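You operate a simulated robot arm through the tools that you are given. There is no shell and no other tool. Be economical: measure what you need, move in short steps, check, and stop when the job is done.

You run a simulated robot arm. Do the job below in one go: nothing can be reset, and whatever is moved stays where it is left.

Task
Find the slack U-bolt nut, torque it as the card says and paint-mark it yellow.
Fine: slack = no orange ring; leave the others alone; runner holstered, box off, marker back in its pot.

The check looks at the end state, three seconds after you hand in, the way a careful person would. Anything else that was tipped, shoved, dropped, spilled or broken makes it a failure.

Robot
A 7-joint arm with a two-finger parallel gripper on a trunk, on a base that drives. Base frame: it is fixed to the floor where the robot stands at the start and does not move with it; the origin is under the middle of the robot, x ahead of it, y to its left, z up. Lengths are in m, angles in rad, forces in N, time in s.
With the tool pointing down near the work surface it reaches from about 0.36 to 0.78 m from the robot's upright axis, wherever it stands. Its first joint turns from -2.897 to 2.897 rad. Places, roughly: blue-band nut [0.4, -1.8, 0.5]; green-band nut [0.4, -1.9, 0.5]; grey holster [0.9, -0.2, 0.8]; grey-band bolt [0.5, -1.4, 0.7]; orange-band bolt [0.6, -1.8, 0.7]; paint marker (4x4x16 cm) [0.9, -0.4, 0.9]; painted ring [0.6, -2.4, 0.7]; red-band bolt [0.8, -1.5, 0.8]; teal-band bolt [0.6, -1.9, 0.7]; torque dial [0.6, -0.2, 0.8]; white-band nut [0.5, -1.9, 0.5]; yellow pot [0.9, -0.4, 0.8]; yellow-band nut [0.5, -1.8, 0.5]. Payload 3.91 kg.
The TCP is the grasp point between the finger pads, 0.03 m short of the fingertips. In the tool frame z runs along the fingers and y along their closing line. The gripper opens to 0.11 m. The fingers are 0.02 m wide and 0.01 m thick; the gripper's body (0.048 by 0.112 m) begins 0.055 m behind the TCP.
Orientation is that of the tool frame in the base frame, as a unit quaternion [w, x, y, z]. With the fingers straight down and closing along the base's y, the tool's x points along the base's -x, its y along +y and its z along -z.

Tools
- The arm moves only by the tool nudge_tool. Its argument "increments" is one flat list of numbers, 6 for each row, row after row: the shift along the tool's x, y, z in units of 30 mm (1.0 is 30 mm), then the turn, a rotation vector about the tool's x, y, z in units of 6 degrees (1.0 is 6 degrees). In form: [dx, dy, dz, ax, ay, az, dx, dy, dz, ax, ay, az, ...]. A call has 1 to 20 rows; each row shifts and turns the commanded pose from where the row before left it, along the tool's axes as they then stand. "jaw" is the finger opening in m, from 0 to 0.11, set as the call begins (left out, the last holds). A call with a number of a shift or a turn outside -1 to 1 is refused whole. Rows are played at 5 a second. More than 0.05 m and 0.15 rad between two rows, or a gripper value outside its range, and nothing of the call is played. Where a pose cannot be reached the arm comes as near as it can. A force on the tool above 40 N (or 10 N above the force at the start of the call, whichever is more), or a blocked arm, ends the call early, and 0.2 s more pass. Each finger travels about 0.153 m/s and halts on what it meets, pressing with about 36 N; the grip force reading is that of the motor and also rises with nothing between the fingers. The clock runs only during rows and for 0.2 s after the last one: add rows that do not move to give the fingers time. It gives the time, the measured TCP pose, the force on the tool (base axes), the opening and the grip force at its end, in the units of the frame above (readings bear some noise), with the torque about the TCP (base axes, N m) and any sound that the robot's microphone picked up.
- Cameras (640 x 400 px; columns grow to the right, rows downward): "scene" is now at [0.012, 0.1255, 1.5115]; the picture's right is [-0.27, -0.96, 0.00], its down [-0.53, 0.15, -0.83] and it looks along [0.80, -0.23, -0.55] (base axes); focal length 290 px, centre (320, 200). "wrist" rides on the gripper at [0.077, 0.007, -0.114] in the tool frame; the picture's right is [-0.09, 1.00, 0.00], its down [-0.80, -0.07, -0.59] and it looks along [-0.59, -0.05, 0.80] (tool axes); focal length 270 px, centre (320, 200). There is no depth. A picture from a camera that has moved, and an enlarged one, comes with that camera's place and axes in the base frame and with its lens.
- get_image(camera): a new picture of that camera. No time passes.
- move_column(by): slides the trunk up (or, below 0, down) by that many m; the arm and the scene camera ride with it, the base frame stays. It gives what a move gives, with no picture.
- steer(legs): drives the robot by 1 to 6 legs, each [ahead, turn to the left] in m and rad, along the robot's own axes; the way and the turn of a leg run together, so that a leg with both is an arc; at most 1.5 m and 3.142 rad a leg. The arm and the cameras ride along, it lands a little off, and it stops where it bumps. It gives what a move gives.
- aim_head(pan, tilt): turns the head with the scene camera to pan (to the left, within 2.705 rad either way) and tilt (down, from -0.506 to 1.204), counted from straight ahead of the robot. It gives what a move gives.
- enlarge(camera, box): a new picture of the part [left, top, right, bottom] of that camera's present view, enlarged. No time passes.
- finish_job(): hands the job in; it is judged then, once.

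Go step by step. Nothing tells you exact positions but the pictures and the camera data: compare them with the known pose of the tool, close in by small moves and look again before you grip or let go. The budget is 120 turns and 98 pictures, counting those below and the enlarged ones. Unless the task says otherwise, let go and move clear before handing in, and close with one line.

The tools are called after ">>>" as a command line: name --argument value ..., lists and objects as JSON in quotes. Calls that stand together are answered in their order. nudge_tool: Moves the arm, as the interface text tells. Its arguments: {"type":"object","properties":{"increments":{"type":"array","items":{"type":"number"}},"jaw":{"type":"number"}},"required":["increments"]} The other tools are called the same way: move_column (by) slides the trunk up or down; steer (legs) drives the base; aim_head (pan, tilt) turns the head that bears the scene camera; get_image (camera) takes a picture; enlarge (camera, box) takes an enlarged picture of a part of a camera's view; finish_job () hands the job in.

At the start:

```text
time_s: 0.0
eef_pos: [0.4932, -0.0316, 1.2685]
tool_rot: [-0.001, -0.001, 1.0, 0.0]
wrist_force: [-0.3, -0.5, 0.6]
wrist_torque: [0.01, -0.05, -0.02]
gripper_width: 0.1097
finger_force: 0.2
trunk travel left (down, up): [-0.475, 0.135]
robot x, y, heading: [0.0015, -0.0021, 0.003]
head pan, tilt: [-0.278, 0.585]
```

scene: 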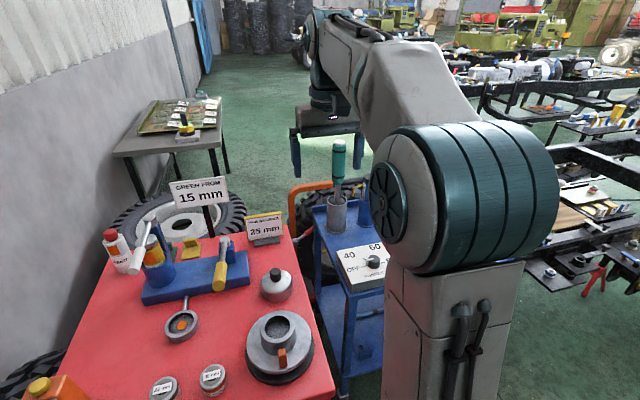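
wrist: 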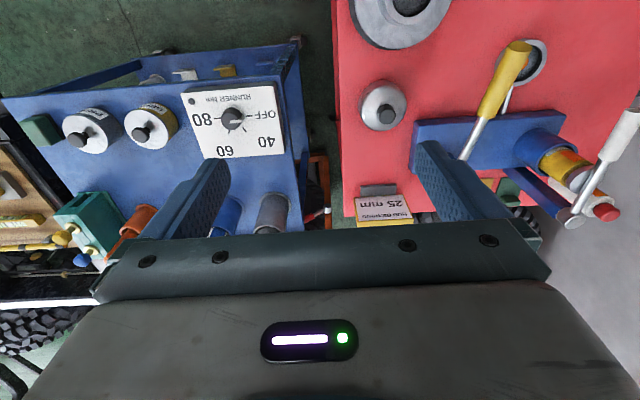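

I see a red bench to the left and a blue trolley with the torque dial and a green-handled runner in a grey holster. I'll turn the head to look at the trolley and at the vehicle chassis to the right.

>>> aim_head --pan -0.9 --tilt 0.6

>>> get_image --camera "scene"

>>> aim_head --pan -1.5 --tilt 0.6

>>> get_image --camera "scene"

```text
time_s: 1.0
eef_pos: [0.4942, -0.0308, 1.269]
tool_rot: [0.0, -0.001, 1.0, 0.001]
wrist_force: [-0.6, 0.1, 0.4]
wrist_torque: [0.03, 0.0, -0.01]
gripper_width: 0.1097
finger_force: 0.1
trunk travel left (down, up): [-0.475, 0.135]
robot x, y, heading: [-0.0037, -0.0043, -0.002]
head pan, tilt: [-0.901, 0.6]
```

```text
95 pictures are left
camera scene: at [-0.0185, 0.0807, 1.5101], right [-0.78, -0.62, 0.0], down [-0.35, 0.44, -0.83], along [0.51, -0.65, -0.56], focal length 290 px, centre (320, 200)
```

scene: 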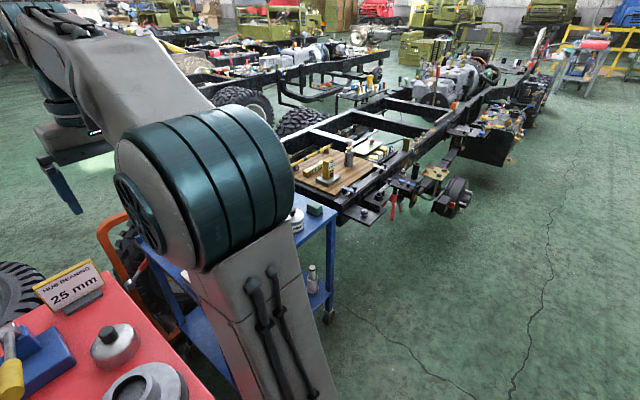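

```text
time_s: 2.0
eef_pos: [0.4948, -0.0306, 1.2686]
tool_rot: [0.0, -0.001, 1.0, 0.0]
wrist_force: [0.0, 0.1, 0.3]
wrist_torque: [0.01, -0.01, 0.01]
gripper_width: 0.1098
finger_force: 0.1
trunk travel left (down, up): [-0.475, 0.135]
robot x, y, heading: [-0.0012, -0.0017, -0.003]
head pan, tilt: [-1.499, 0.6]
```

```text
94 pictures are left
camera scene: at [-0.0671, 0.0618, 1.5101], right [-1.0, -0.07, 0.0], down [-0.04, 0.56, -0.83], along [0.06, -0.82, -0.56], focal length 290 px, centre (320, 200)
```

scene: 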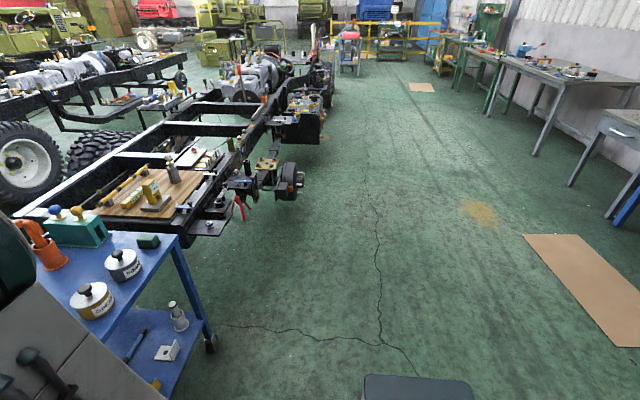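

The chassis is ahead-right, with the axle/U-bolt assembly near column 265. Enlarging it, and looking for the card.

>>> enlarge --camera "scene" --box '[200, 90, 340, 210]'

>>> enlarge --camera "scene" --box '[0, 140, 240, 290]'

```text
3.33 times, centred on (270, 150) of scene
camera zoom: at [-0.0671, 0.0618, 1.5101], right [-1.0, -0.07, 0.0], down [-0.04, 0.56, -0.83], along [0.06, -0.82, -0.56], focal length 967 px, centre (487, 367)
```

zoom: 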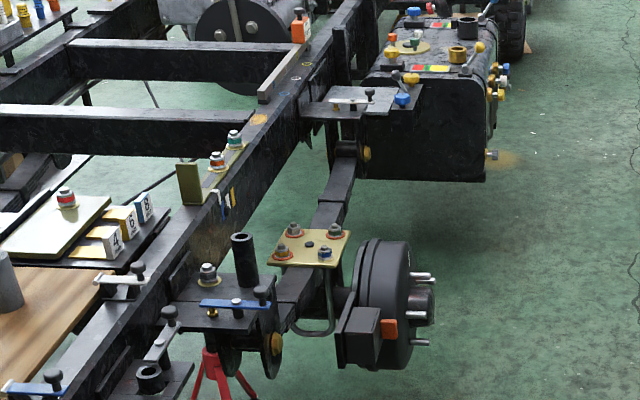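

```text
2.67 times, centred on (120, 215) of scene
camera zoom: at [-0.0671, 0.0618, 1.5101], right [-1.0, -0.07, 0.0], down [-0.04, 0.56, -0.83], along [0.06, -0.82, -0.56], focal length 773 px, centre (853, 160)
```

zoom: 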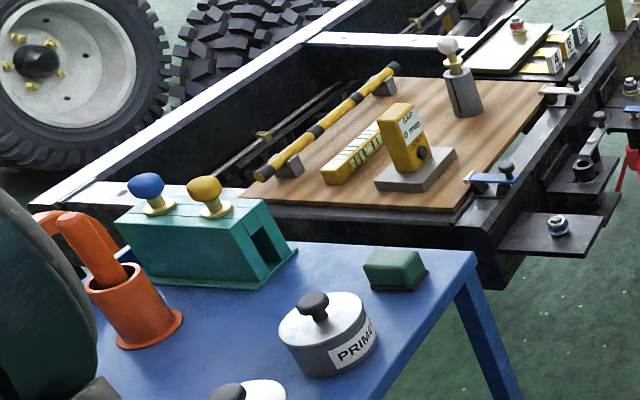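

The axle plate has four nuts; I need a closer view later. First, the trolley: dial, runner, marker and the torque card.

>>> aim_head --pan -0.3 --tilt 0.6

>>> enlarge --camera "scene" --box '[250, 120, 410, 300]'

>>> enlarge --camera "wrist" --box '[0, 30, 340, 240]'

```text
time_s: 3.4
eef_pos: [0.4935, -0.0315, 1.2688]
tool_rot: [0.0, -0.001, 1.0, 0.001]
wrist_force: [0.1, 0.9, 0.0]
wrist_torque: [-0.01, 0.01, -0.02]
gripper_width: 0.1097
finger_force: 0.1
trunk travel left (down, up): [-0.475, 0.135]
robot x, y, heading: [0.0032, -0.0036, 0.006]
head pan, tilt: [-0.3, 0.6]
```

```text
2.22 times, centred on (330, 210) of scene
camera zoom: at [0.011, 0.1237, 1.5101], right [-0.3, -0.96, 0.0], down [-0.54, 0.17, -0.83], along [0.79, -0.24, -0.56], focal length 644 px, centre (298, 178)
```

zoom: 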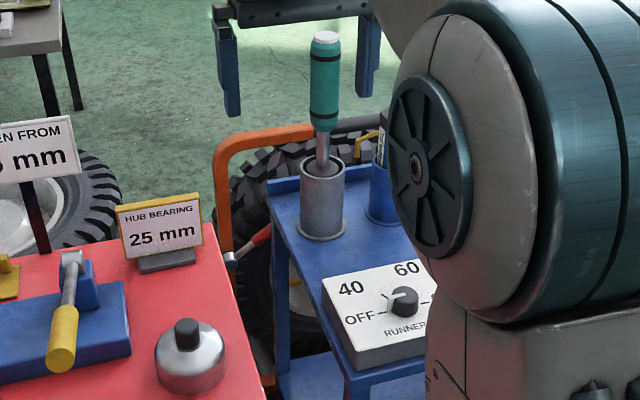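

```text
1.88 times, centred on (170, 135) of wrist
camera zoom: at [0.4173, -0.0244, 1.3828], right [0.09, 1.0, 0.0], down [0.8, -0.07, 0.59], along [0.59, -0.05, -0.8], focal length 509 px, centre (602, 322)
```

zoom: 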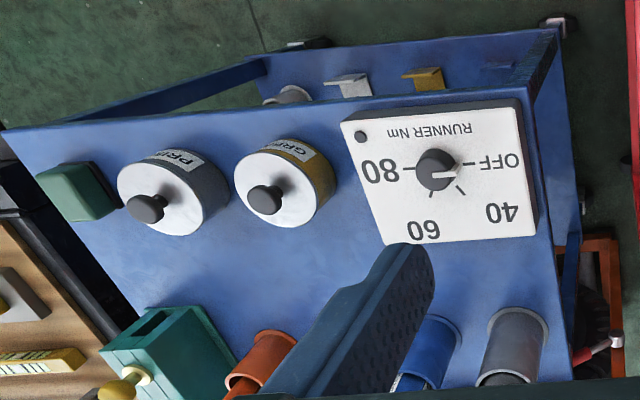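

The dial is at OFF, with 40/60/80 going clockwise. I'll shift the tool right over the trolley to see the pots and any card.

>>> nudge_tool --increments '[1, -1, 0, 0, 0, 0, 1, -1, 0, 0, 0, 0, 1, -1, 0, 0, 0, 0, 0, -1, 0, 0, 0, 0, 0, -1, 0, 0, 0, 0, 0, -1, 0, 0, 0, 0, 0, -1, 0, 0, 0, 0, 0, -1, 0, 0, 0, 0]'

>>> get_image --camera "wrist"

>>> get_image --camera "scene"

```text
time_s: 5.2
eef_pos: [0.4065, -0.2711, 1.2675]
tool_rot: [0.0, -0.002, 1.0, 0.001]
wrist_force: [-0.4, 0.3, -0.7]
wrist_torque: [0.01, -0.01, 0.03]
gripper_width: 0.11
finger_force: 0.0
trunk travel left (down, up): [-0.475, 0.135]
robot x, y, heading: [-0.0003, -0.0037, 0.003]
head pan, tilt: [-0.3, 0.6]
```

```text
89 pictures are left
camera wrist: at [0.3293, -0.2649, 1.3821], right [0.09, 1.0, 0.0], down [0.8, -0.07, 0.59], along [0.59, -0.05, -0.8], focal length 270 px, centre (320, 200)
```

wrist: 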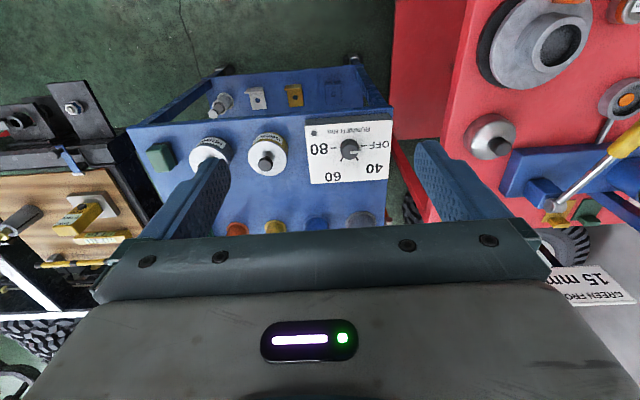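

```text
88 pictures are left
camera scene: at [0.0112, 0.1232, 1.5102], right [-0.3, -0.96, 0.0], down [-0.54, 0.17, -0.82], along [0.79, -0.24, -0.57], focal length 290 px, centre (320, 200)
```

scene: 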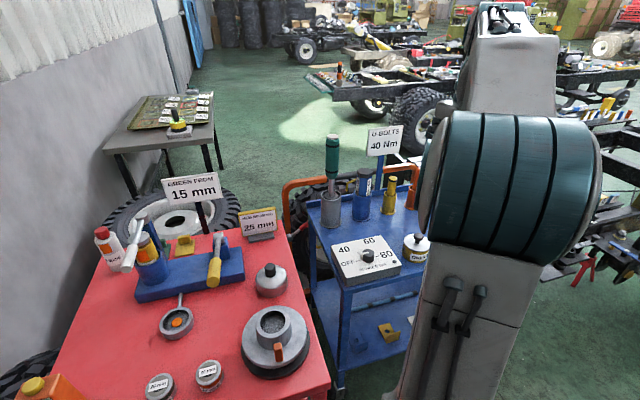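

>>> enlarge --camera "scene" --box '[300, 110, 440, 290]'

>>> enlarge --camera "wrist" --box '[290, 100, 410, 200]'

```text
2.22 times, centred on (370, 200) of scene
camera zoom: at [0.0112, 0.1232, 1.5102], right [-0.3, -0.96, 0.0], down [-0.54, 0.17, -0.82], along [0.79, -0.24, -0.57], focal length 644 px, centre (209, 200)
```

zoom: 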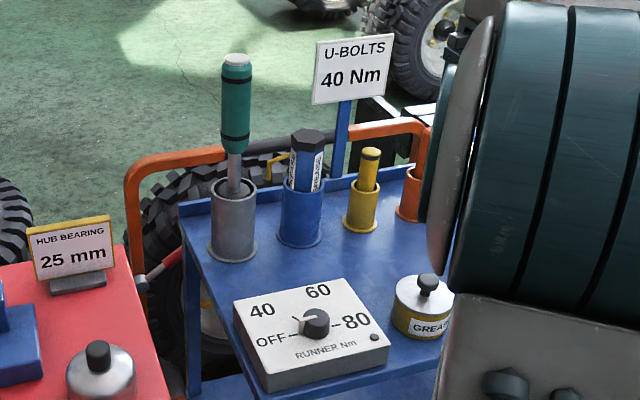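

```text
4.00 times, centred on (350, 150) of wrist
camera zoom: at [0.3293, -0.2649, 1.3821], right [0.09, 1.0, 0.0], down [0.8, -0.07, 0.59], along [0.59, -0.05, -0.8], focal length 1081 px, centre (200, 400)
```

zoom: 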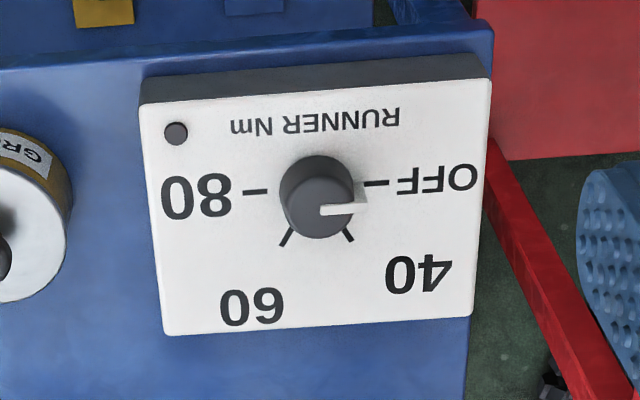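

The card says U-bolts: 40 Nm. Now I'll check the robot's footprint and clearances by looking down.

>>> aim_head --pan -1.5 --tilt 1.15

>>> get_image --camera "scene"

>>> aim_head --pan 0.1 --tilt 1.15

>>> get_image --camera "scene"

```text
time_s: 6.6
eef_pos: [0.405, -0.2706, 1.2687]
tool_rot: [0.001, -0.001, 1.0, 0.0]
wrist_force: [0.3, 0.3, 0.3]
wrist_torque: [-0.01, 0.0, -0.01]
gripper_width: 0.11
finger_force: 0.1
trunk travel left (down, up): [-0.475, 0.135]
robot x, y, heading: [-0.002, -0.0041, 0.002]
head pan, tilt: [-1.499, 1.15]
```

```text
85 pictures are left
camera scene: at [-0.0692, 0.0904, 1.4684], right [-1.0, -0.07, 0.0], down [-0.07, 0.91, -0.41], along [0.03, -0.41, -0.91], focal length 290 px, centre (320, 200)
```

scene: 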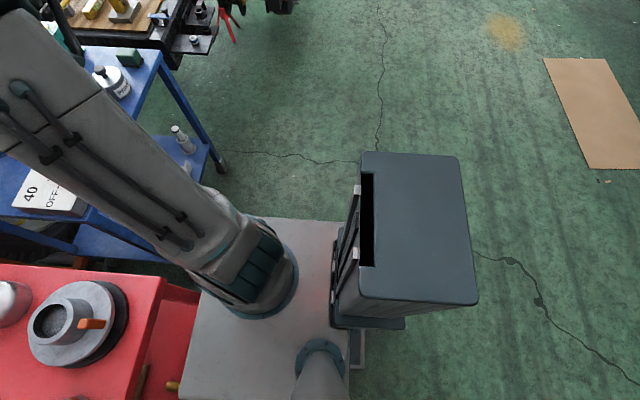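

```text
time_s: 8.3
eef_pos: [0.4053, -0.2708, 1.2686]
tool_rot: [0.0, -0.001, 1.0, 0.0]
wrist_force: [-1.0, -0.7, -0.6]
wrist_torque: [0.07, -0.02, 0.01]
gripper_width: 0.11
finger_force: 0.1
trunk travel left (down, up): [-0.475, 0.135]
robot x, y, heading: [0.0007, -0.0022, -0.005]
head pan, tilt: [0.099, 1.15]
```

```text
84 pictures are left
camera scene: at [-0.0142, 0.1557, 1.4684], right [0.1, -1.0, 0.0], down [-0.91, -0.09, -0.41], along [0.41, 0.04, -0.91], focal length 290 px, centre (320, 200)
```

scene: 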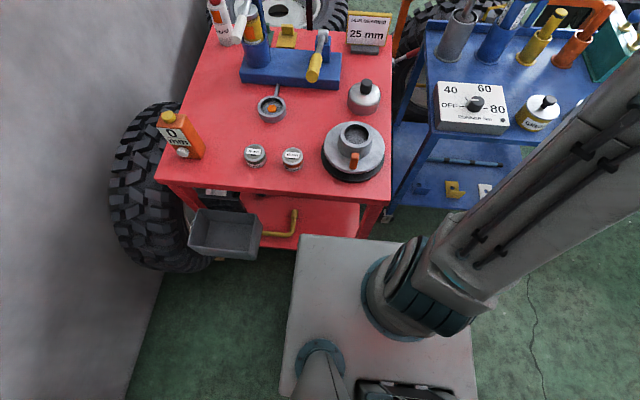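

Base clearance is understood: reachable for the knob from here. I'll move over the knob (~[0.58, -0.215, 0.87]), turn the tool 90°, then look.

>>> nudge_tool --increments '[-1, 0.32, 0, 0, 0, 0, -1, 0.31, 0, 0, 0, 0, -1, 0.31, 0.5, 0, 0, 0, -1, 0.31, 1, 0, 0, 0, -1, 0.31, 1, 0, 0, 0, -0.8, 0.3, 1, 0, 0, 0, 0, 0, 1, 0, 0, 0]'

>>> nudge_tool --increments '[0, 0, 0, 0, 0, -1, 0, 0, 0, 0, 0, -1, 0, 0, 0, 0, 0, -1, 0, 0, 0, 0, 0, -1, 0, 0, 0, 0, 0, -1, 0, 0, 0, 0, 0, -1, 0, 0, 0, 0, 0, -1, 0, 0, 0, 0, 0, -1, 0, 0, 0, 0, 0, -1, 0, 0, 0, 0, 0, -1, 0, 0, 0, 0, 0, -1, 0, 0, 0, 0, 0, -1, 0, 0, 0, 0, 0, -1, 0, 0, 0, 0, 0, -1, 0, 0, 0, 0, 0, -1]'

>>> get_image --camera "wrist"

>>> aim_head --pan -0.3 --tilt 0.8

>>> get_image --camera "scene"

```text
time_s: 9.9
eef_pos: [0.5784, -0.2152, 1.1336]
tool_rot: [0.0, -0.001, 1.0, 0.0]
wrist_force: [-0.7, 0.4, -0.3]
wrist_torque: [0.04, 0.03, 0.03]
gripper_width: 0.1099
finger_force: 0.1
trunk travel left (down, up): [-0.475, 0.135]
robot x, y, heading: [0.0028, -0.0064, -0.005]
head pan, tilt: [0.099, 1.15]
```

```text
time_s: 13.1
eef_pos: [0.5776, -0.2166, 1.1339]
tool_rot: [0.0, 0.708, -0.706, -0.001]
wrist_force: [0.7, 0.3, 0.2]
wrist_torque: [0.01, 0.0, -0.02]
gripper_width: 0.1102
finger_force: 0.1
trunk travel left (down, up): [-0.475, 0.135]
robot x, y, heading: [-0.0004, -0.0061, 0.0]
head pan, tilt: [0.099, 1.15]
```

```text
83 pictures are left
camera wrist: at [0.5719, -0.292, 1.2476], right [-1.0, 0.08, 0.0], down [0.07, 0.8, 0.59], along [0.05, 0.59, -0.8], focal length 270 px, centre (320, 200)
```

wrist: 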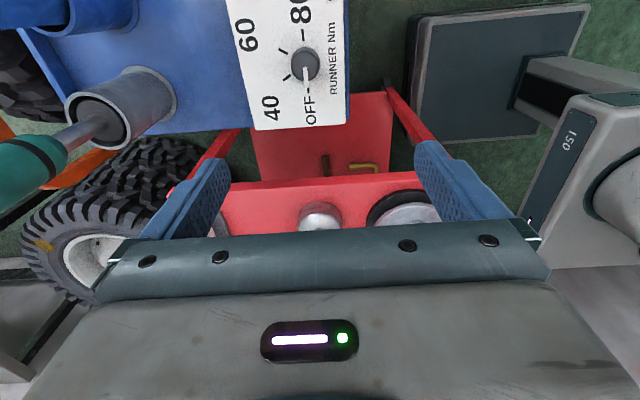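

```text
time_s: 13.9
eef_pos: [0.5774, -0.2155, 1.1345]
tool_rot: [0.0, 0.708, -0.706, 0.0]
wrist_force: [0.5, 0.8, 0.0]
wrist_torque: [0.0, 0.01, 0.01]
gripper_width: 0.11
finger_force: 0.0
trunk travel left (down, up): [-0.475, 0.135]
robot x, y, heading: [0.0011, -0.0052, 0.002]
head pan, tilt: [-0.3, 0.799]
```

```text
82 pictures are left
camera scene: at [0.0036, 0.126, 1.4932], right [-0.29, -0.96, 0.0], down [-0.69, 0.21, -0.7], along [0.67, -0.21, -0.72], focal length 290 px, centre (320, 200)
```

scene: 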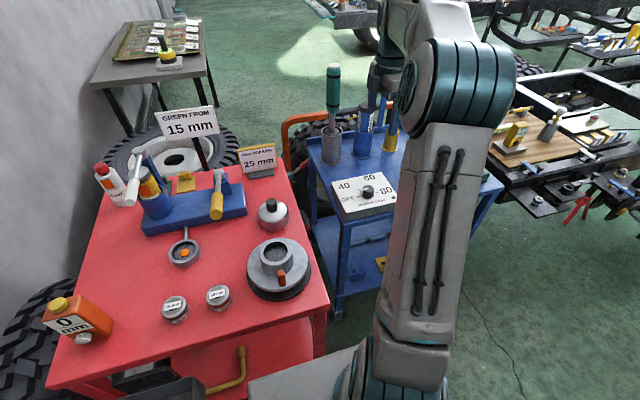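

The knob is now estimated near [0.593, -0.221, 0.855]. I'll correct and descend partway, then look again.

>>> nudge_tool --increments '[0.2, -0.53, 0.5, 0, 0, 0, 0, 0, 1, 0, 0, 0, 0, 0, 1, 0, 0, 0, 0, 0, 1, 0, 0, 0, 0, 0, 1, 0, 0, 0, 0, 0, 0.5, 0, 0, 0]' --jaw 0.07

>>> get_image --camera "wrist"

>>> enlarge --camera "scene" --box '[310, 150, 430, 225]'

```text
time_s: 15.3
eef_pos: [0.5956, -0.2197, 0.9844]
tool_rot: [0.0, 0.708, -0.706, 0.0]
wrist_force: [-0.5, 0.1, -0.3]
wrist_torque: [-0.02, -0.03, 0.03]
gripper_width: 0.07
finger_force: 0.0
trunk travel left (down, up): [-0.475, 0.135]
robot x, y, heading: [-0.0003, -0.0005, 0.003]
head pan, tilt: [-0.3, 0.799]
```

```text
81 pictures are left
camera wrist: at [0.5882, -0.2974, 1.0979], right [-1.0, 0.09, 0.0], down [0.07, 0.8, 0.59], along [0.05, 0.59, -0.8], focal length 270 px, centre (320, 200)
```

wrist: 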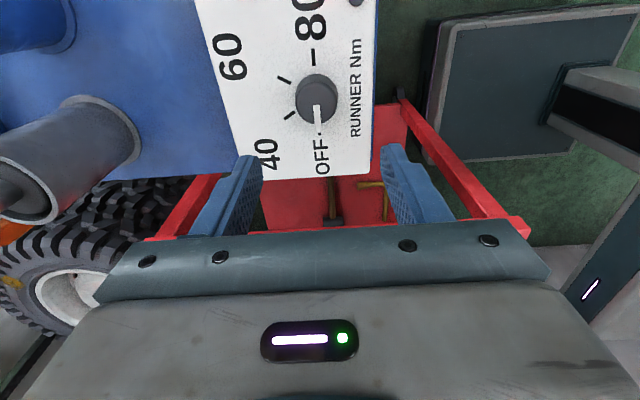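

```text
5.33 times, centred on (370, 188) of scene
camera zoom: at [0.0039, 0.1258, 1.4933], right [-0.3, -0.96, 0.0], down [-0.69, 0.21, -0.7], along [0.67, -0.21, -0.72], focal length 1547 px, centre (53, 267)
```

zoom: 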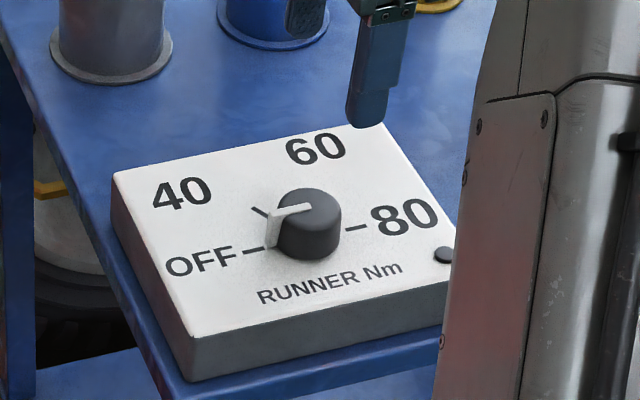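

Knob centre ≈ [0.596, -0.224], top ≈ 0.858. Descending to straddle it, stopping a little high.

>>> nudge_tool --increments '[0.13, 0, 1, 0, 0, 0, 0, 0, 1, 0, 0, 0, 0, 0, 1, 0, 0, 0, 0, 0, 0.4, 0, 0, 0]'

>>> get_image --camera "wrist"

>>> enlarge --camera "scene" --box '[310, 150, 430, 225]'

```text
time_s: 16.4
eef_pos: [0.5951, -0.2263, 0.8813]
tool_rot: [0.0, 0.708, -0.706, 0.0]
wrist_force: [-0.5, -0.1, 0.2]
wrist_torque: [0.01, 0.04, 0.02]
gripper_width: 0.0699
finger_force: 0.0
trunk travel left (down, up): [-0.475, 0.135]
robot x, y, heading: [-0.0001, -0.0004, -0.004]
head pan, tilt: [-0.3, 0.799]
```

```text
79 pictures are left
camera wrist: at [0.5882, -0.3018, 0.995], right [-1.0, 0.09, 0.0], down [0.07, 0.8, 0.59], along [0.05, 0.59, -0.8], focal length 270 px, centre (320, 200)
```

wrist: 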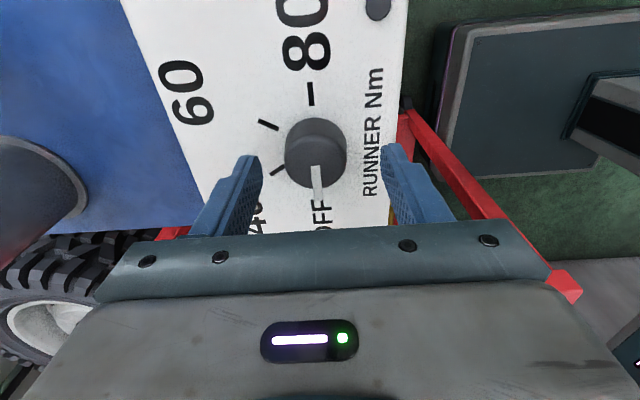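

```text
5.33 times, centred on (370, 188) of scene
camera zoom: at [0.0038, 0.1258, 1.4933], right [-0.3, -0.96, 0.0], down [-0.69, 0.21, -0.7], along [0.67, -0.21, -0.72], focal length 1547 px, centre (53, 267)
```

zoom: 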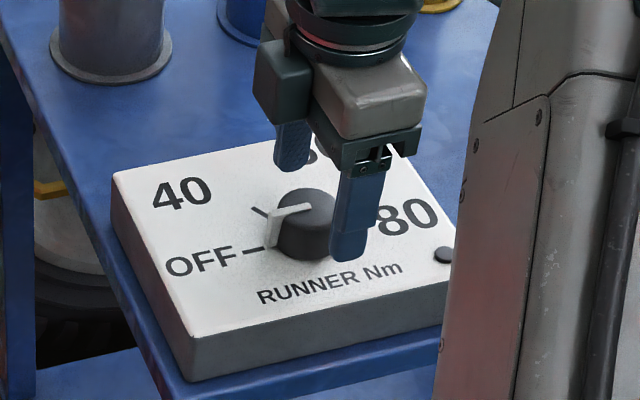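

Aligned within a couple of mm. Lower ~12 mm and close on the knob.

>>> nudge_tool --increments '[0.05, -0.05, 0.2, 0, 0, 0, 0, 0, 0.2, 0, 0, 0]'

>>> nudge_tool --increments '[0, 0, 0, 0, 0, 0, 0, 0, 0, 0, 0, 0, 0, 0, 0, 0, 0, 0]' --jaw 0.02

```text
time_s: 16.9
eef_pos: [0.5965, -0.2272, 0.8694]
tool_rot: [0.001, 0.707, -0.707, 0.0]
wrist_force: [-0.4, 0.8, 0.5]
wrist_torque: [0.01, -0.03, 0.0]
gripper_width: 0.0703
finger_force: 0.1
trunk travel left (down, up): [-0.475, 0.135]
robot x, y, heading: [-0.0029, 0.0002, -0.007]
head pan, tilt: [-0.3, 0.799]
```

```text
time_s: 17.8
eef_pos: [0.5983, -0.2257, 0.8699]
tool_rot: [0.0, 0.708, -0.706, 0.001]
wrist_force: [11.2, -1.0, 0.2]
wrist_torque: [-0.11, -0.53, -0.02]
gripper_width: 0.0388
finger_force: 44.8
trunk travel left (down, up): [-0.475, 0.135]
robot x, y, heading: [0.003, -0.0025, -0.001]
head pan, tilt: [-0.3, 0.799]
```

Gripped. Turning clockwise 60° to 40.

>>> nudge_tool --increments '[0, -0.1, 0, 0, 0, 1, 0, 0, 0, 0, 0, 1, 0, 0, 0, 0, 0, 1, 0, 0, 0, 0, 0, 1, 0, 0, 0, 0, 0, 1, 0, 0, 0, 0, 0, 1, 0, 0, 0, 0, 0, 1, 0, 0, 0, 0, 0, 1, 0, 0, 0, 0, 0, 1, 0, 0, 0, 0, 0, 1]'

>>> enlarge --camera "scene" --box '[310, 150, 430, 225]'

>>> get_image --camera "wrist"

```text
time_s: 19.9
eef_pos: [0.5939, -0.2256, 0.8696]
tool_rot: [-0.003, -0.259, 0.966, 0.003]
wrist_force: [-32.7, 13.0, -7.2]
wrist_torque: [0.32, 0.57, 0.14]
gripper_width: 0.0388
finger_force: 45.3
trunk travel left (down, up): [-0.475, 0.135]
robot x, y, heading: [0.0024, -0.0008, 0.006]
head pan, tilt: [-0.3, 0.799]
```

```text
5.33 times, centred on (370, 188) of scene
camera zoom: at [0.0002, 0.1273, 1.4931], right [-0.3, -0.96, 0.0], down [-0.68, 0.21, -0.7], along [0.67, -0.21, -0.72], focal length 1547 px, centre (53, 267)
```

zoom: 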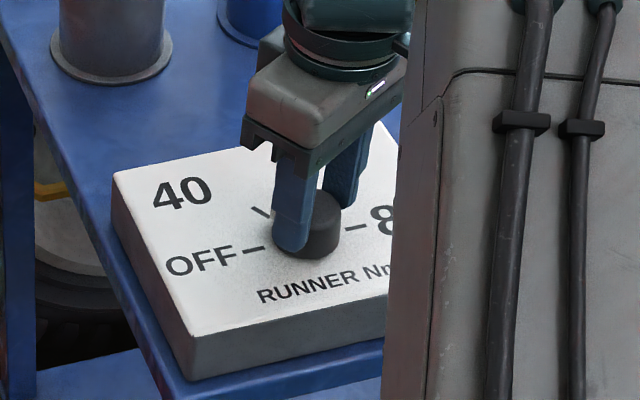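

```text
76 pictures are left
camera wrist: at [0.5256, -0.2574, 0.984], right [-0.42, 0.91, 0.01], down [0.73, 0.34, 0.59], along [0.53, 0.25, -0.81], focal length 270 px, centre (320, 200)
```

wrist: 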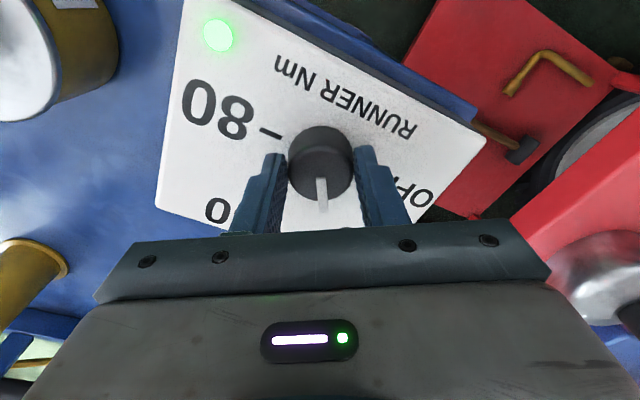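

The lamp is lit green. Releasing and rising to check the pointer.

>>> nudge_tool --increments '[0, 0, 0, 0, 0, 0, 0, 0, 0, 0, 0, 0, 0, 0, -0.5, 0, 0, 0, 0, 0, -1, 0, 0, 0, 0, 0, -1, 0, 0, 0, 0, 0, -1, 0, 0, 0, 0, 0, -1, 0, 0, 0]' --jaw 0.07

>>> enlarge --camera "wrist" --box '[160, 0, 480, 240]'

```text
time_s: 21.6
eef_pos: [0.5995, -0.2254, 1.0042]
tool_rot: [0.001, -0.26, 0.966, 0.001]
wrist_force: [0.3, 0.0, -0.5]
wrist_torque: [0.0, 0.0, -0.02]
gripper_width: 0.0699
finger_force: 0.0
trunk travel left (down, up): [-0.475, 0.135]
robot x, y, heading: [0.0003, -0.0051, 0.004]
head pan, tilt: [-0.3, 0.799]
```

```text
1.67 times, centred on (320, 120) of wrist
camera zoom: at [0.529, -0.2586, 1.1188], right [-0.42, 0.91, 0.0], down [0.73, 0.34, 0.59], along [0.54, 0.25, -0.8], focal length 450 px, centre (320, 333)
```

zoom: 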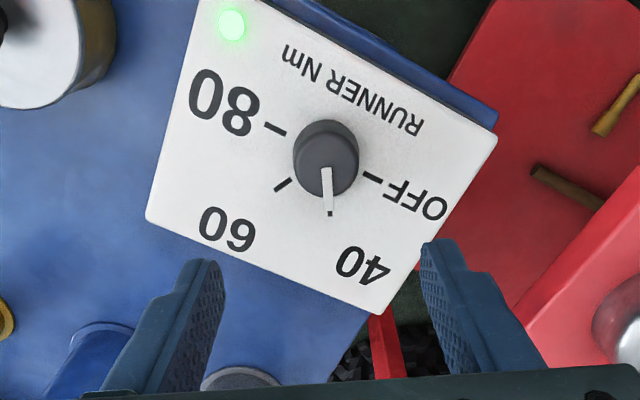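

Pointer sits on the 40 tick. Now I raise and tuck the arm, and check behind the robot before reversing.

>>> nudge_tool --increments '[0, 0, -1, 0, 0, 1, 0, 0, -1, 0, 0, 1, 0, 0, -1, 0, 0, 1, 0, 0, -1, 0, 0, 1, 0, 0, -1, 0, 0, 1, 1, 0, -1, 0, 0, 0, 1, 0, -1, 0, 0, 0, 1, 0, -1, 0, 0, 0, 1, 0, -1, 0, 0, 0, 1, 0, -1, 0, 0, 0, 1, 0, 0, 0, 0, 0]'

>>> aim_head --pan 2.6 --tilt 0.8

>>> get_image --camera "scene"

```text
time_s: 23.9
eef_pos: [0.4198, -0.2282, 1.3045]
tool_rot: [0.001, -0.001, 1.0, 0.0]
wrist_force: [-0.8, 0.3, -0.5]
wrist_torque: [-0.03, -0.03, 0.01]
gripper_width: 0.0698
finger_force: 0.1
trunk travel left (down, up): [-0.475, 0.135]
robot x, y, heading: [-0.0018, -0.003, -0.002]
head pan, tilt: [-0.3, 0.799]
```

```text
time_s: 26.5
eef_pos: [0.4213, -0.228, 1.305]
tool_rot: [0.0, -0.001, 1.0, 0.0]
wrist_force: [0.3, 0.1, -0.7]
wrist_torque: [0.01, 0.0, 0.03]
gripper_width: 0.0698
finger_force: 0.1
trunk travel left (down, up): [-0.475, 0.135]
robot x, y, heading: [-0.0011, -0.0014, 0.001]
head pan, tilt: [2.601, 0.799]
```

```text
74 pictures are left
camera scene: at [-0.1426, 0.1915, 1.4932], right [0.52, 0.86, 0.0], down [0.61, -0.37, -0.7], along [-0.6, 0.36, -0.72], focal length 290 px, centre (320, 200)
```

scene: 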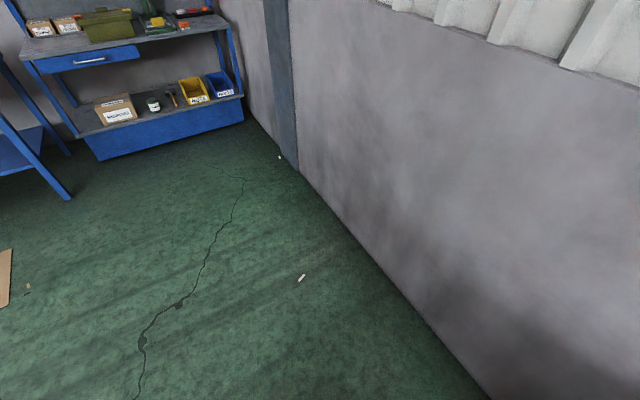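

Clear behind. Driving: reverse, turn right, ahead, turn left, to stand near (0.05, -0.32).

>>> steer --legs '[[-0.3, 0], [0, -0.74], [0.47, 0], [0, 0.74]]'

>>> aim_head --pan 0.1 --tilt 1.1

>>> get_image --camera "scene"

```text
time_s: 34.8
eef_pos: [0.4893, -0.5257, 1.3037]
tool_rot: [0.0, -0.019, 1.0, 0.001]
wrist_force: [-0.3, -0.6, -1.0]
wrist_torque: [0.02, -0.03, 0.0]
gripper_width: 0.0701
finger_force: 0.0
trunk travel left (down, up): [-0.475, 0.135]
robot x, y, heading: [0.0624, -0.3134, 0.034]
head pan, tilt: [2.601, 0.799]
```

```text
time_s: 37.1
eef_pos: [0.4901, -0.5258, 1.3053]
tool_rot: [0.0, -0.019, 1.0, 0.0]
wrist_force: [0.1, -1.2, 0.0]
wrist_torque: [-0.01, -0.02, -0.02]
gripper_width: 0.07
finger_force: 0.0
trunk travel left (down, up): [-0.475, 0.135]
robot x, y, heading: [0.059, -0.3154, 0.037]
head pan, tilt: [0.099, 1.1]
```

```text
73 pictures are left
camera scene: at [0.0455, -0.1572, 1.4715], right [0.14, -0.99, 0.0], down [-0.88, -0.12, -0.45], along [0.45, 0.06, -0.89], focal length 290 px, centre (320, 200)
```

scene: 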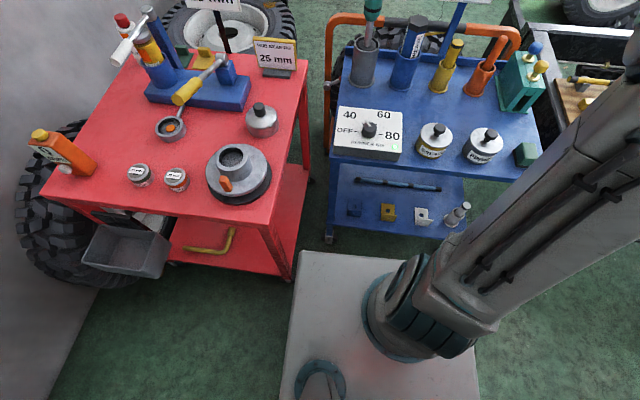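

Good clearance. Advance 0.12 m, straightening.

>>> steer --legs '[[0.12, -0.04]]'

>>> aim_head --pan 0.1 --tilt 0.6

>>> get_image --camera "scene"

>>> get_image --camera "wrist"

```text
time_s: 38.4
eef_pos: [0.6026, -0.5408, 1.3051]
tool_rot: [0.0, 0.002, 1.0, 0.0]
wrist_force: [1.3, 0.0, -0.6]
wrist_torque: [0.0, 0.06, 0.0]
gripper_width: 0.0698
finger_force: 0.1
trunk travel left (down, up): [-0.475, 0.135]
robot x, y, heading: [0.18, -0.3116, -0.002]
head pan, tilt: [0.099, 1.1]
```

```text
time_s: 39.3
eef_pos: [0.6012, -0.5403, 1.3031]
tool_rot: [0.0, 0.001, 1.0, -0.001]
wrist_force: [-0.1, -0.6, 0.3]
wrist_torque: [0.0, 0.03, 0.03]
gripper_width: 0.0698
finger_force: 0.0
trunk travel left (down, up): [-0.475, 0.135]
robot x, y, heading: [0.1805, -0.3161, -0.007]
head pan, tilt: [0.099, 0.6]
```

```text
72 pictures are left
camera scene: at [0.1975, -0.1523, 1.51], right [0.09, -1.0, 0.0], down [-0.56, -0.05, -0.82], along [0.82, 0.08, -0.57], focal length 290 px, centre (320, 200)
```

scene: 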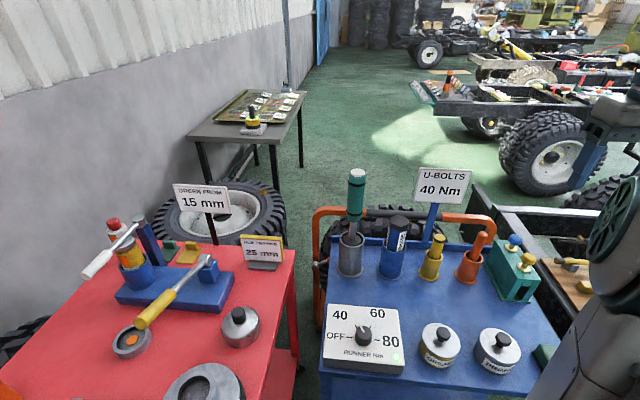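

```text
71 pictures are left
camera wrist: at [0.5254, -0.5337, 1.4185], right [0.09, 1.0, 0.0], down [0.8, -0.07, 0.59], along [0.59, -0.05, -0.8], focal length 270 px, centre (320, 200)
```

wrist: 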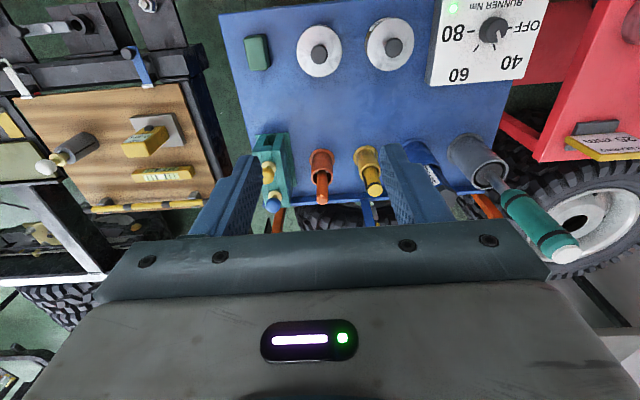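

Runner handle top ≈ [0.871, -0.182, 1.135]; marker top ≈ [0.881, -0.442, 0.91]. Moving above the runner.

>>> nudge_tool --increments '[-0.747, 0.994, 0, 0, 0, 0, -0.747, 0.994, 0, 0, 0, 0, -0.747, 0.994, 0, 0, 0, 0, -0.747, 0.994, 0.28, 0, 0, 0, -0.747, 0.994, 0.28, 0, 0, 0, -0.747, 0.994, 0.28, 0, 0, 0, -0.747, 0.994, 0.28, 0, 0, 0, -0.747, 0.994, 0.28, 0, 0, 0, -0.747, 0.994, 0.28, 0, 0, 0, -0.747, 0.994, 0.28, 0, 0, 0, -0.747, 0.994, 0.28, 0, 0, 0, -0.747, 0.994, 0.28, 0, 0, 0]' --jaw 0.1

>>> get_image --camera "wrist"

>>> get_image --camera "scene"

```text
time_s: 41.9
eef_pos: [0.8422, -0.2217, 1.2383]
tool_rot: [0.0, 0.001, 1.0, 0.0]
wrist_force: [-0.1, 0.9, 0.8]
wrist_torque: [-0.01, 0.03, -0.02]
gripper_width: 0.1002
finger_force: 0.0
out of reach, approached as far as the arm can: row 11, 12
trunk travel left (down, up): [-0.475, 0.135]
robot x, y, heading: [0.1831, -0.3119, -0.004]
head pan, tilt: [0.099, 0.6]
```

```text
70 pictures are left
camera wrist: at [0.7645, -0.2144, 1.3518], right [0.09, 1.0, 0.0], down [0.8, -0.07, 0.59], along [0.59, -0.05, -0.8], focal length 270 px, centre (320, 200)
```

wrist: 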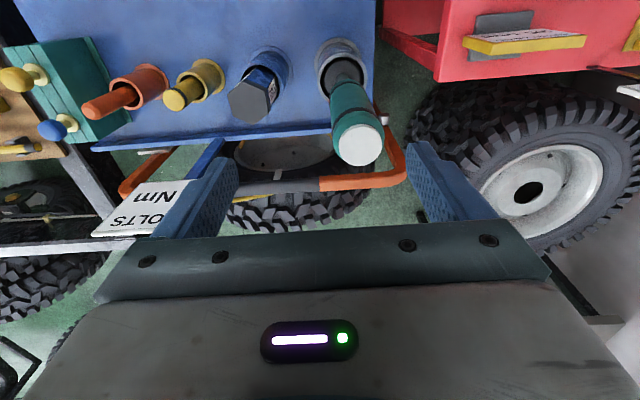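

```text
69 pictures are left
camera scene: at [0.1981, -0.1521, 1.5101], right [0.09, -1.0, 0.0], down [-0.56, -0.05, -0.82], along [0.82, 0.08, -0.57], focal length 290 px, centre (320, 200)
```

scene: 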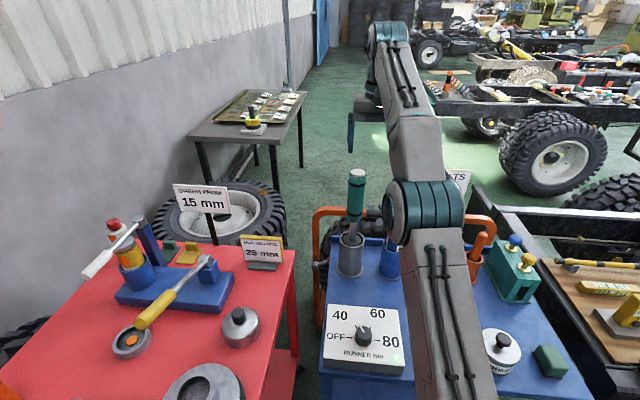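

The arm is at its reach limit; raise the trunk 0.12 and edge the base forward 3 cm.

>>> move_column --by 0.12

>>> steer --legs '[[0.03, 0]]'

>>> get_image --camera "wrist"

```text
time_s: 43.4
eef_pos: [0.8417, -0.222, 1.3582]
tool_rot: [0.001, 0.002, 1.0, 0.0]
wrist_force: [-0.3, -0.2, 0.6]
wrist_torque: [0.0, 0.01, -0.02]
gripper_width: 0.1002
finger_force: 0.1
trunk travel left (down, up): [-0.595, 0.015]
robot x, y, heading: [0.185, -0.3146, -0.004]
head pan, tilt: [0.099, 0.6]
```

```text
time_s: 44.2
eef_pos: [0.8739, -0.222, 1.3571]
tool_rot: [0.0, 0.002, 1.0, 0.0]
wrist_force: [0.3, 0.4, -0.1]
wrist_torque: [0.0, 0.06, 0.0]
gripper_width: 0.1001
finger_force: 0.1
trunk travel left (down, up): [-0.595, 0.015]
robot x, y, heading: [0.2124, -0.3138, -0.008]
head pan, tilt: [0.099, 0.6]
```

```text
68 pictures are left
camera wrist: at [0.7958, -0.2147, 1.4711], right [0.09, 1.0, 0.0], down [0.8, -0.07, 0.59], along [0.59, -0.05, -0.8], focal length 270 px, centre (320, 200)
```

wrist: 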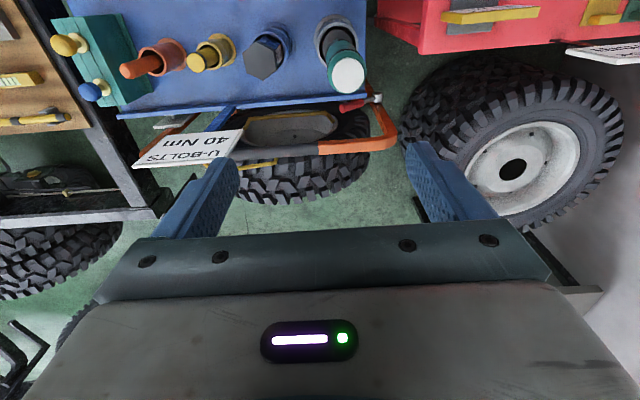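

Runner top now ≈ [0.868, -0.188, 1.135]. Move over it and down to just above.

>>> nudge_tool --increments '[0.1, 0.55, 0, 0, 0, 0, 0.1, 0.55, 0, 0, 0, 0, 0, 0, 1, 0, 0, 0, 0, 0, 1, 0, 0, 0, 0, 0, 1, 0, 0, 0, 0, 0, 1, 0, 0, 0]'

>>> get_image --camera "wrist"

```text
time_s: 45.6
eef_pos: [0.8649, -0.1884, 1.2378]
tool_rot: [0.0, 0.001, 1.0, 0.0]
wrist_force: [0.5, -0.5, -0.4]
wrist_torque: [0.01, -0.02, 0.01]
gripper_width: 0.0998
finger_force: 0.1
trunk travel left (down, up): [-0.595, 0.015]
robot x, y, heading: [0.213, -0.3145, -0.01]
head pan, tilt: [0.099, 0.6]
```

```text
67 pictures are left
camera wrist: at [0.7888, -0.1817, 1.3518], right [0.09, 1.0, 0.0], down [0.8, -0.07, 0.59], along [0.59, -0.05, -0.8], focal length 270 px, centre (320, 200)
```

wrist: 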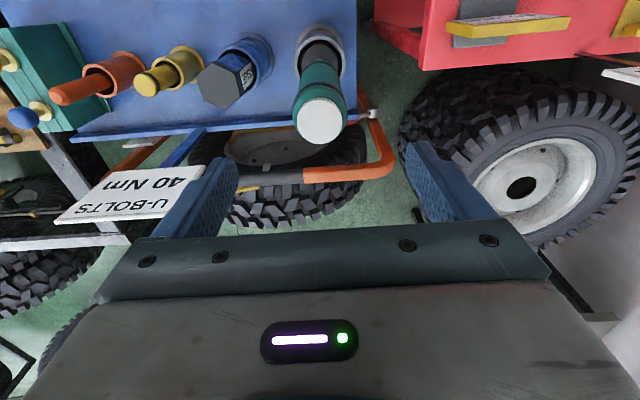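

Aligned. Descend onto the handle to TCP ≈ 1.092.

>>> nudge_tool --increments '[-0.07, 0, 1, 0, 0, 0, 0, 0, 1, 0, 0, 0, 0, 0, 1, 0, 0, 0, 0, 0, 1, 0, 0, 0, 0, 0, 0.8, 0, 0, 0]'

>>> get_image --camera "wrist"

>>> enlarge --camera "scene" --box '[290, 120, 450, 300]'

```text
time_s: 46.8
eef_pos: [0.8687, -0.189, 1.0929]
tool_rot: [0.001, 0.001, 1.0, 0.0]
wrist_force: [1.0, 0.4, -0.4]
wrist_torque: [0.03, 0.02, -0.01]
gripper_width: 0.0998
finger_force: 0.0
trunk travel left (down, up): [-0.595, 0.015]
robot x, y, heading: [0.2106, -0.3143, -0.004]
head pan, tilt: [0.099, 0.6]
```

```text
66 pictures are left
camera wrist: at [0.7912, -0.1812, 1.2072], right [0.09, 1.0, 0.0], down [0.8, -0.07, 0.6], along [0.59, -0.05, -0.8], focal length 270 px, centre (320, 200)
```

wrist: 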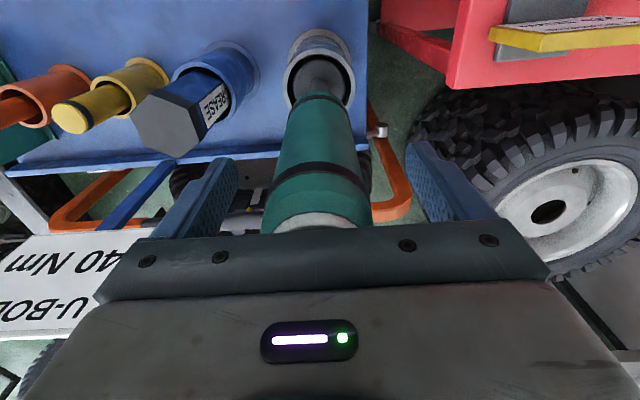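

```text
2.22 times, centred on (370, 210) of scene
camera zoom: at [0.2277, -0.1521, 1.6301], right [0.09, -1.0, 0.0], down [-0.56, -0.05, -0.82], along [0.82, 0.08, -0.57], focal length 644 px, centre (209, 178)
```

zoom: 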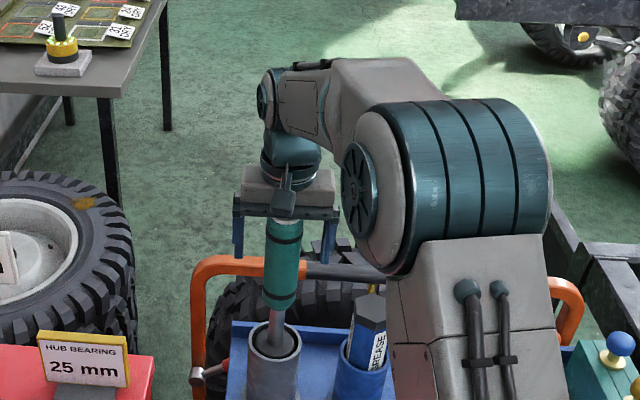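

Straddling the handle with the top just below the palm. Close the fingers.

>>> nudge_tool --increments '[0, 0, 0, 0, 0, 0, 0, 0, 0, 0, 0, 0, 0, 0, 0, 0, 0, 0, 0, 0, 0, 0, 0, 0]' --jaw 0.02

>>> nudge_tool --increments '[0, 0, -0.5, 0, 0, 0, 0, 0, -0.5, 0, 0, 0]'

```text
time_s: 47.8
eef_pos: [0.8682, -0.1887, 1.0941]
tool_rot: [0.0, 0.001, 1.0, 0.0]
wrist_force: [-0.1, -2.1, 0.8]
wrist_torque: [-0.44, -0.17, -0.02]
gripper_width: 0.0455
finger_force: 36.2
trunk travel left (down, up): [-0.595, 0.015]
robot x, y, heading: [0.2102, -0.3132, -0.008]
head pan, tilt: [0.099, 0.6]
```

```text
time_s: 48.4
eef_pos: [0.8689, -0.1896, 1.1228]
tool_rot: [0.0, 0.001, 1.0, 0.0]
wrist_force: [-0.8, 0.0, -8.1]
wrist_torque: [-0.14, -0.01, 0.01]
gripper_width: 0.0454
finger_force: 36.0
trunk travel left (down, up): [-0.595, 0.015]
robot x, y, heading: [0.2112, -0.3112, -0.002]
head pan, tilt: [0.099, 0.6]
```

It lifts (≈8 N). Continue up slowly and look.

>>> nudge_tool --increments '[0, 0, -1, 0, 0, 0, 0, 0, -1, 0, 0, 0, 0, 0, -1, 0, 0, 0, 0, 0, -1, 0, 0, 0, 0, 0, -1, 0, 0, 0]'

>>> get_image --camera "scene"

```text
time_s: 49.6
eef_pos: [0.8686, -0.1909, 1.2762]
tool_rot: [0.0, 0.001, 1.0, 0.0]
wrist_force: [0.3, -0.4, -8.7]
wrist_torque: [-0.06, 0.02, 0.0]
gripper_width: 0.046
finger_force: 35.6
trunk travel left (down, up): [-0.595, 0.015]
robot x, y, heading: [0.2126, -0.3134, -0.001]
head pan, tilt: [0.099, 0.6]
```

```text
64 pictures are left
camera scene: at [0.228, -0.1521, 1.63], right [0.09, -1.0, 0.0], down [-0.56, -0.05, -0.82], along [0.82, 0.08, -0.57], focal length 290 px, centre (320, 200)
```

scene: 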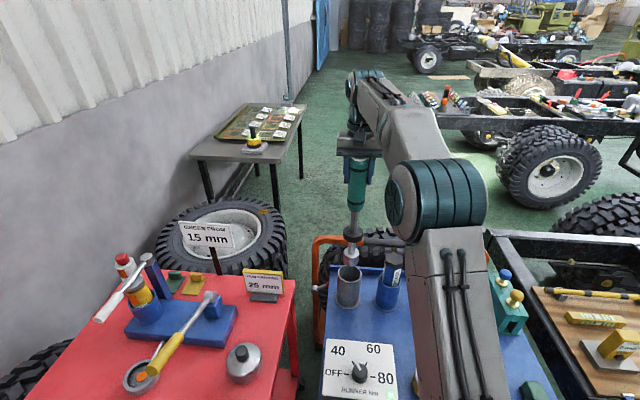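

>>> enlarge --camera "scene" --box '[310, 120, 430, 310]'

```text
2.11 times, centred on (370, 215) of scene
camera zoom: at [0.228, -0.1521, 1.63], right [0.09, -1.0, 0.0], down [-0.56, -0.05, -0.82], along [0.82, 0.08, -0.57], focal length 610 px, centre (215, 168)
```

zoom: 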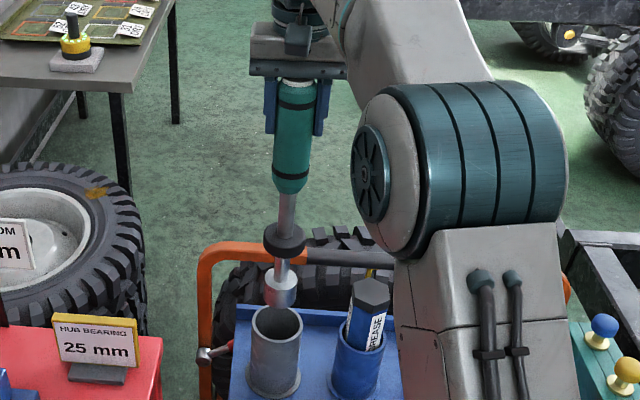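

Socket bottom is ≈0.33 m below the TCP. Lift slightly more, retract, then reverse and turn toward the chassis.

>>> nudge_tool --increments '[0, 0, -1, 0, 0, 0, 0, 0, -1, 0, 0, 0, 0.7, 0, 0, 0, 0, 0, 0.7, 0, 0, 0, 0, 0, 0.7, 0, 0, 0, 0, 0, 0.7, 0, 0, 0, 0, 0, 0.7, 0, 0, 0, 0, 0, 0.7, 0, 0, 0, 0, 0, 0.7, 0, 0, 0, 0, 0, 0.7, 0, 0, 0, 0, 0, 0.7, 0, 0, 0, 0, 0, 0.7, 0, 0, 0, 0, 0, 0.7, 0, 0, 0, 0, 0, 0.7, 0, 0, 0, 0, 0]'

>>> steer --legs '[[-0.45, 0], [0, -1.571]]'

>>> aim_head --pan 0.5 --tilt 0.7

>>> get_image --camera "scene"

```text
time_s: 52.6
eef_pos: [0.6134, -0.1894, 1.3348]
tool_rot: [0.001, 0.001, 1.0, 0.0]
wrist_force: [-0.6, 0.0, -7.3]
wrist_torque: [0.1, 0.0, -0.01]
gripper_width: 0.0459
finger_force: 36.3
trunk travel left (down, up): [-0.595, 0.015]
robot x, y, heading: [0.2092, -0.3123, -0.009]
head pan, tilt: [0.099, 0.6]
```

```text
time_s: 59.1
eef_pos: [-0.1133, -0.7138, 1.3345]
tool_rot: [0.001, 0.709, 0.705, 0.0]
wrist_force: [-0.8, 0.4, -8.8]
wrist_torque: [0.01, 0.14, -0.02]
gripper_width: 0.0457
finger_force: 36.0
trunk travel left (down, up): [-0.595, 0.015]
robot x, y, heading: [-0.2379, -0.3098, -1.58]
head pan, tilt: [0.099, 0.6]
```

```text
time_s: 60.0
eef_pos: [-0.1137, -0.7141, 1.3343]
tool_rot: [0.001, 0.709, 0.705, 0.0]
wrist_force: [0.2, 0.0, -9.3]
wrist_torque: [0.02, 0.08, 0.0]
gripper_width: 0.0457
finger_force: 35.9
trunk travel left (down, up): [-0.595, 0.015]
robot x, y, heading: [-0.2356, -0.313, -1.58]
head pan, tilt: [0.499, 0.7]
```

```text
62 pictures are left
camera scene: at [-0.0412, -0.3091, 1.6214], right [-0.88, -0.47, 0.0], down [-0.3, 0.57, -0.76], along [0.36, -0.67, -0.64], focal length 290 px, centre (320, 200)
```

scene: 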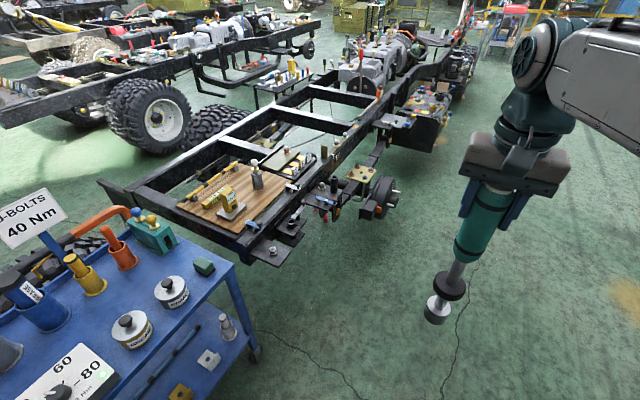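

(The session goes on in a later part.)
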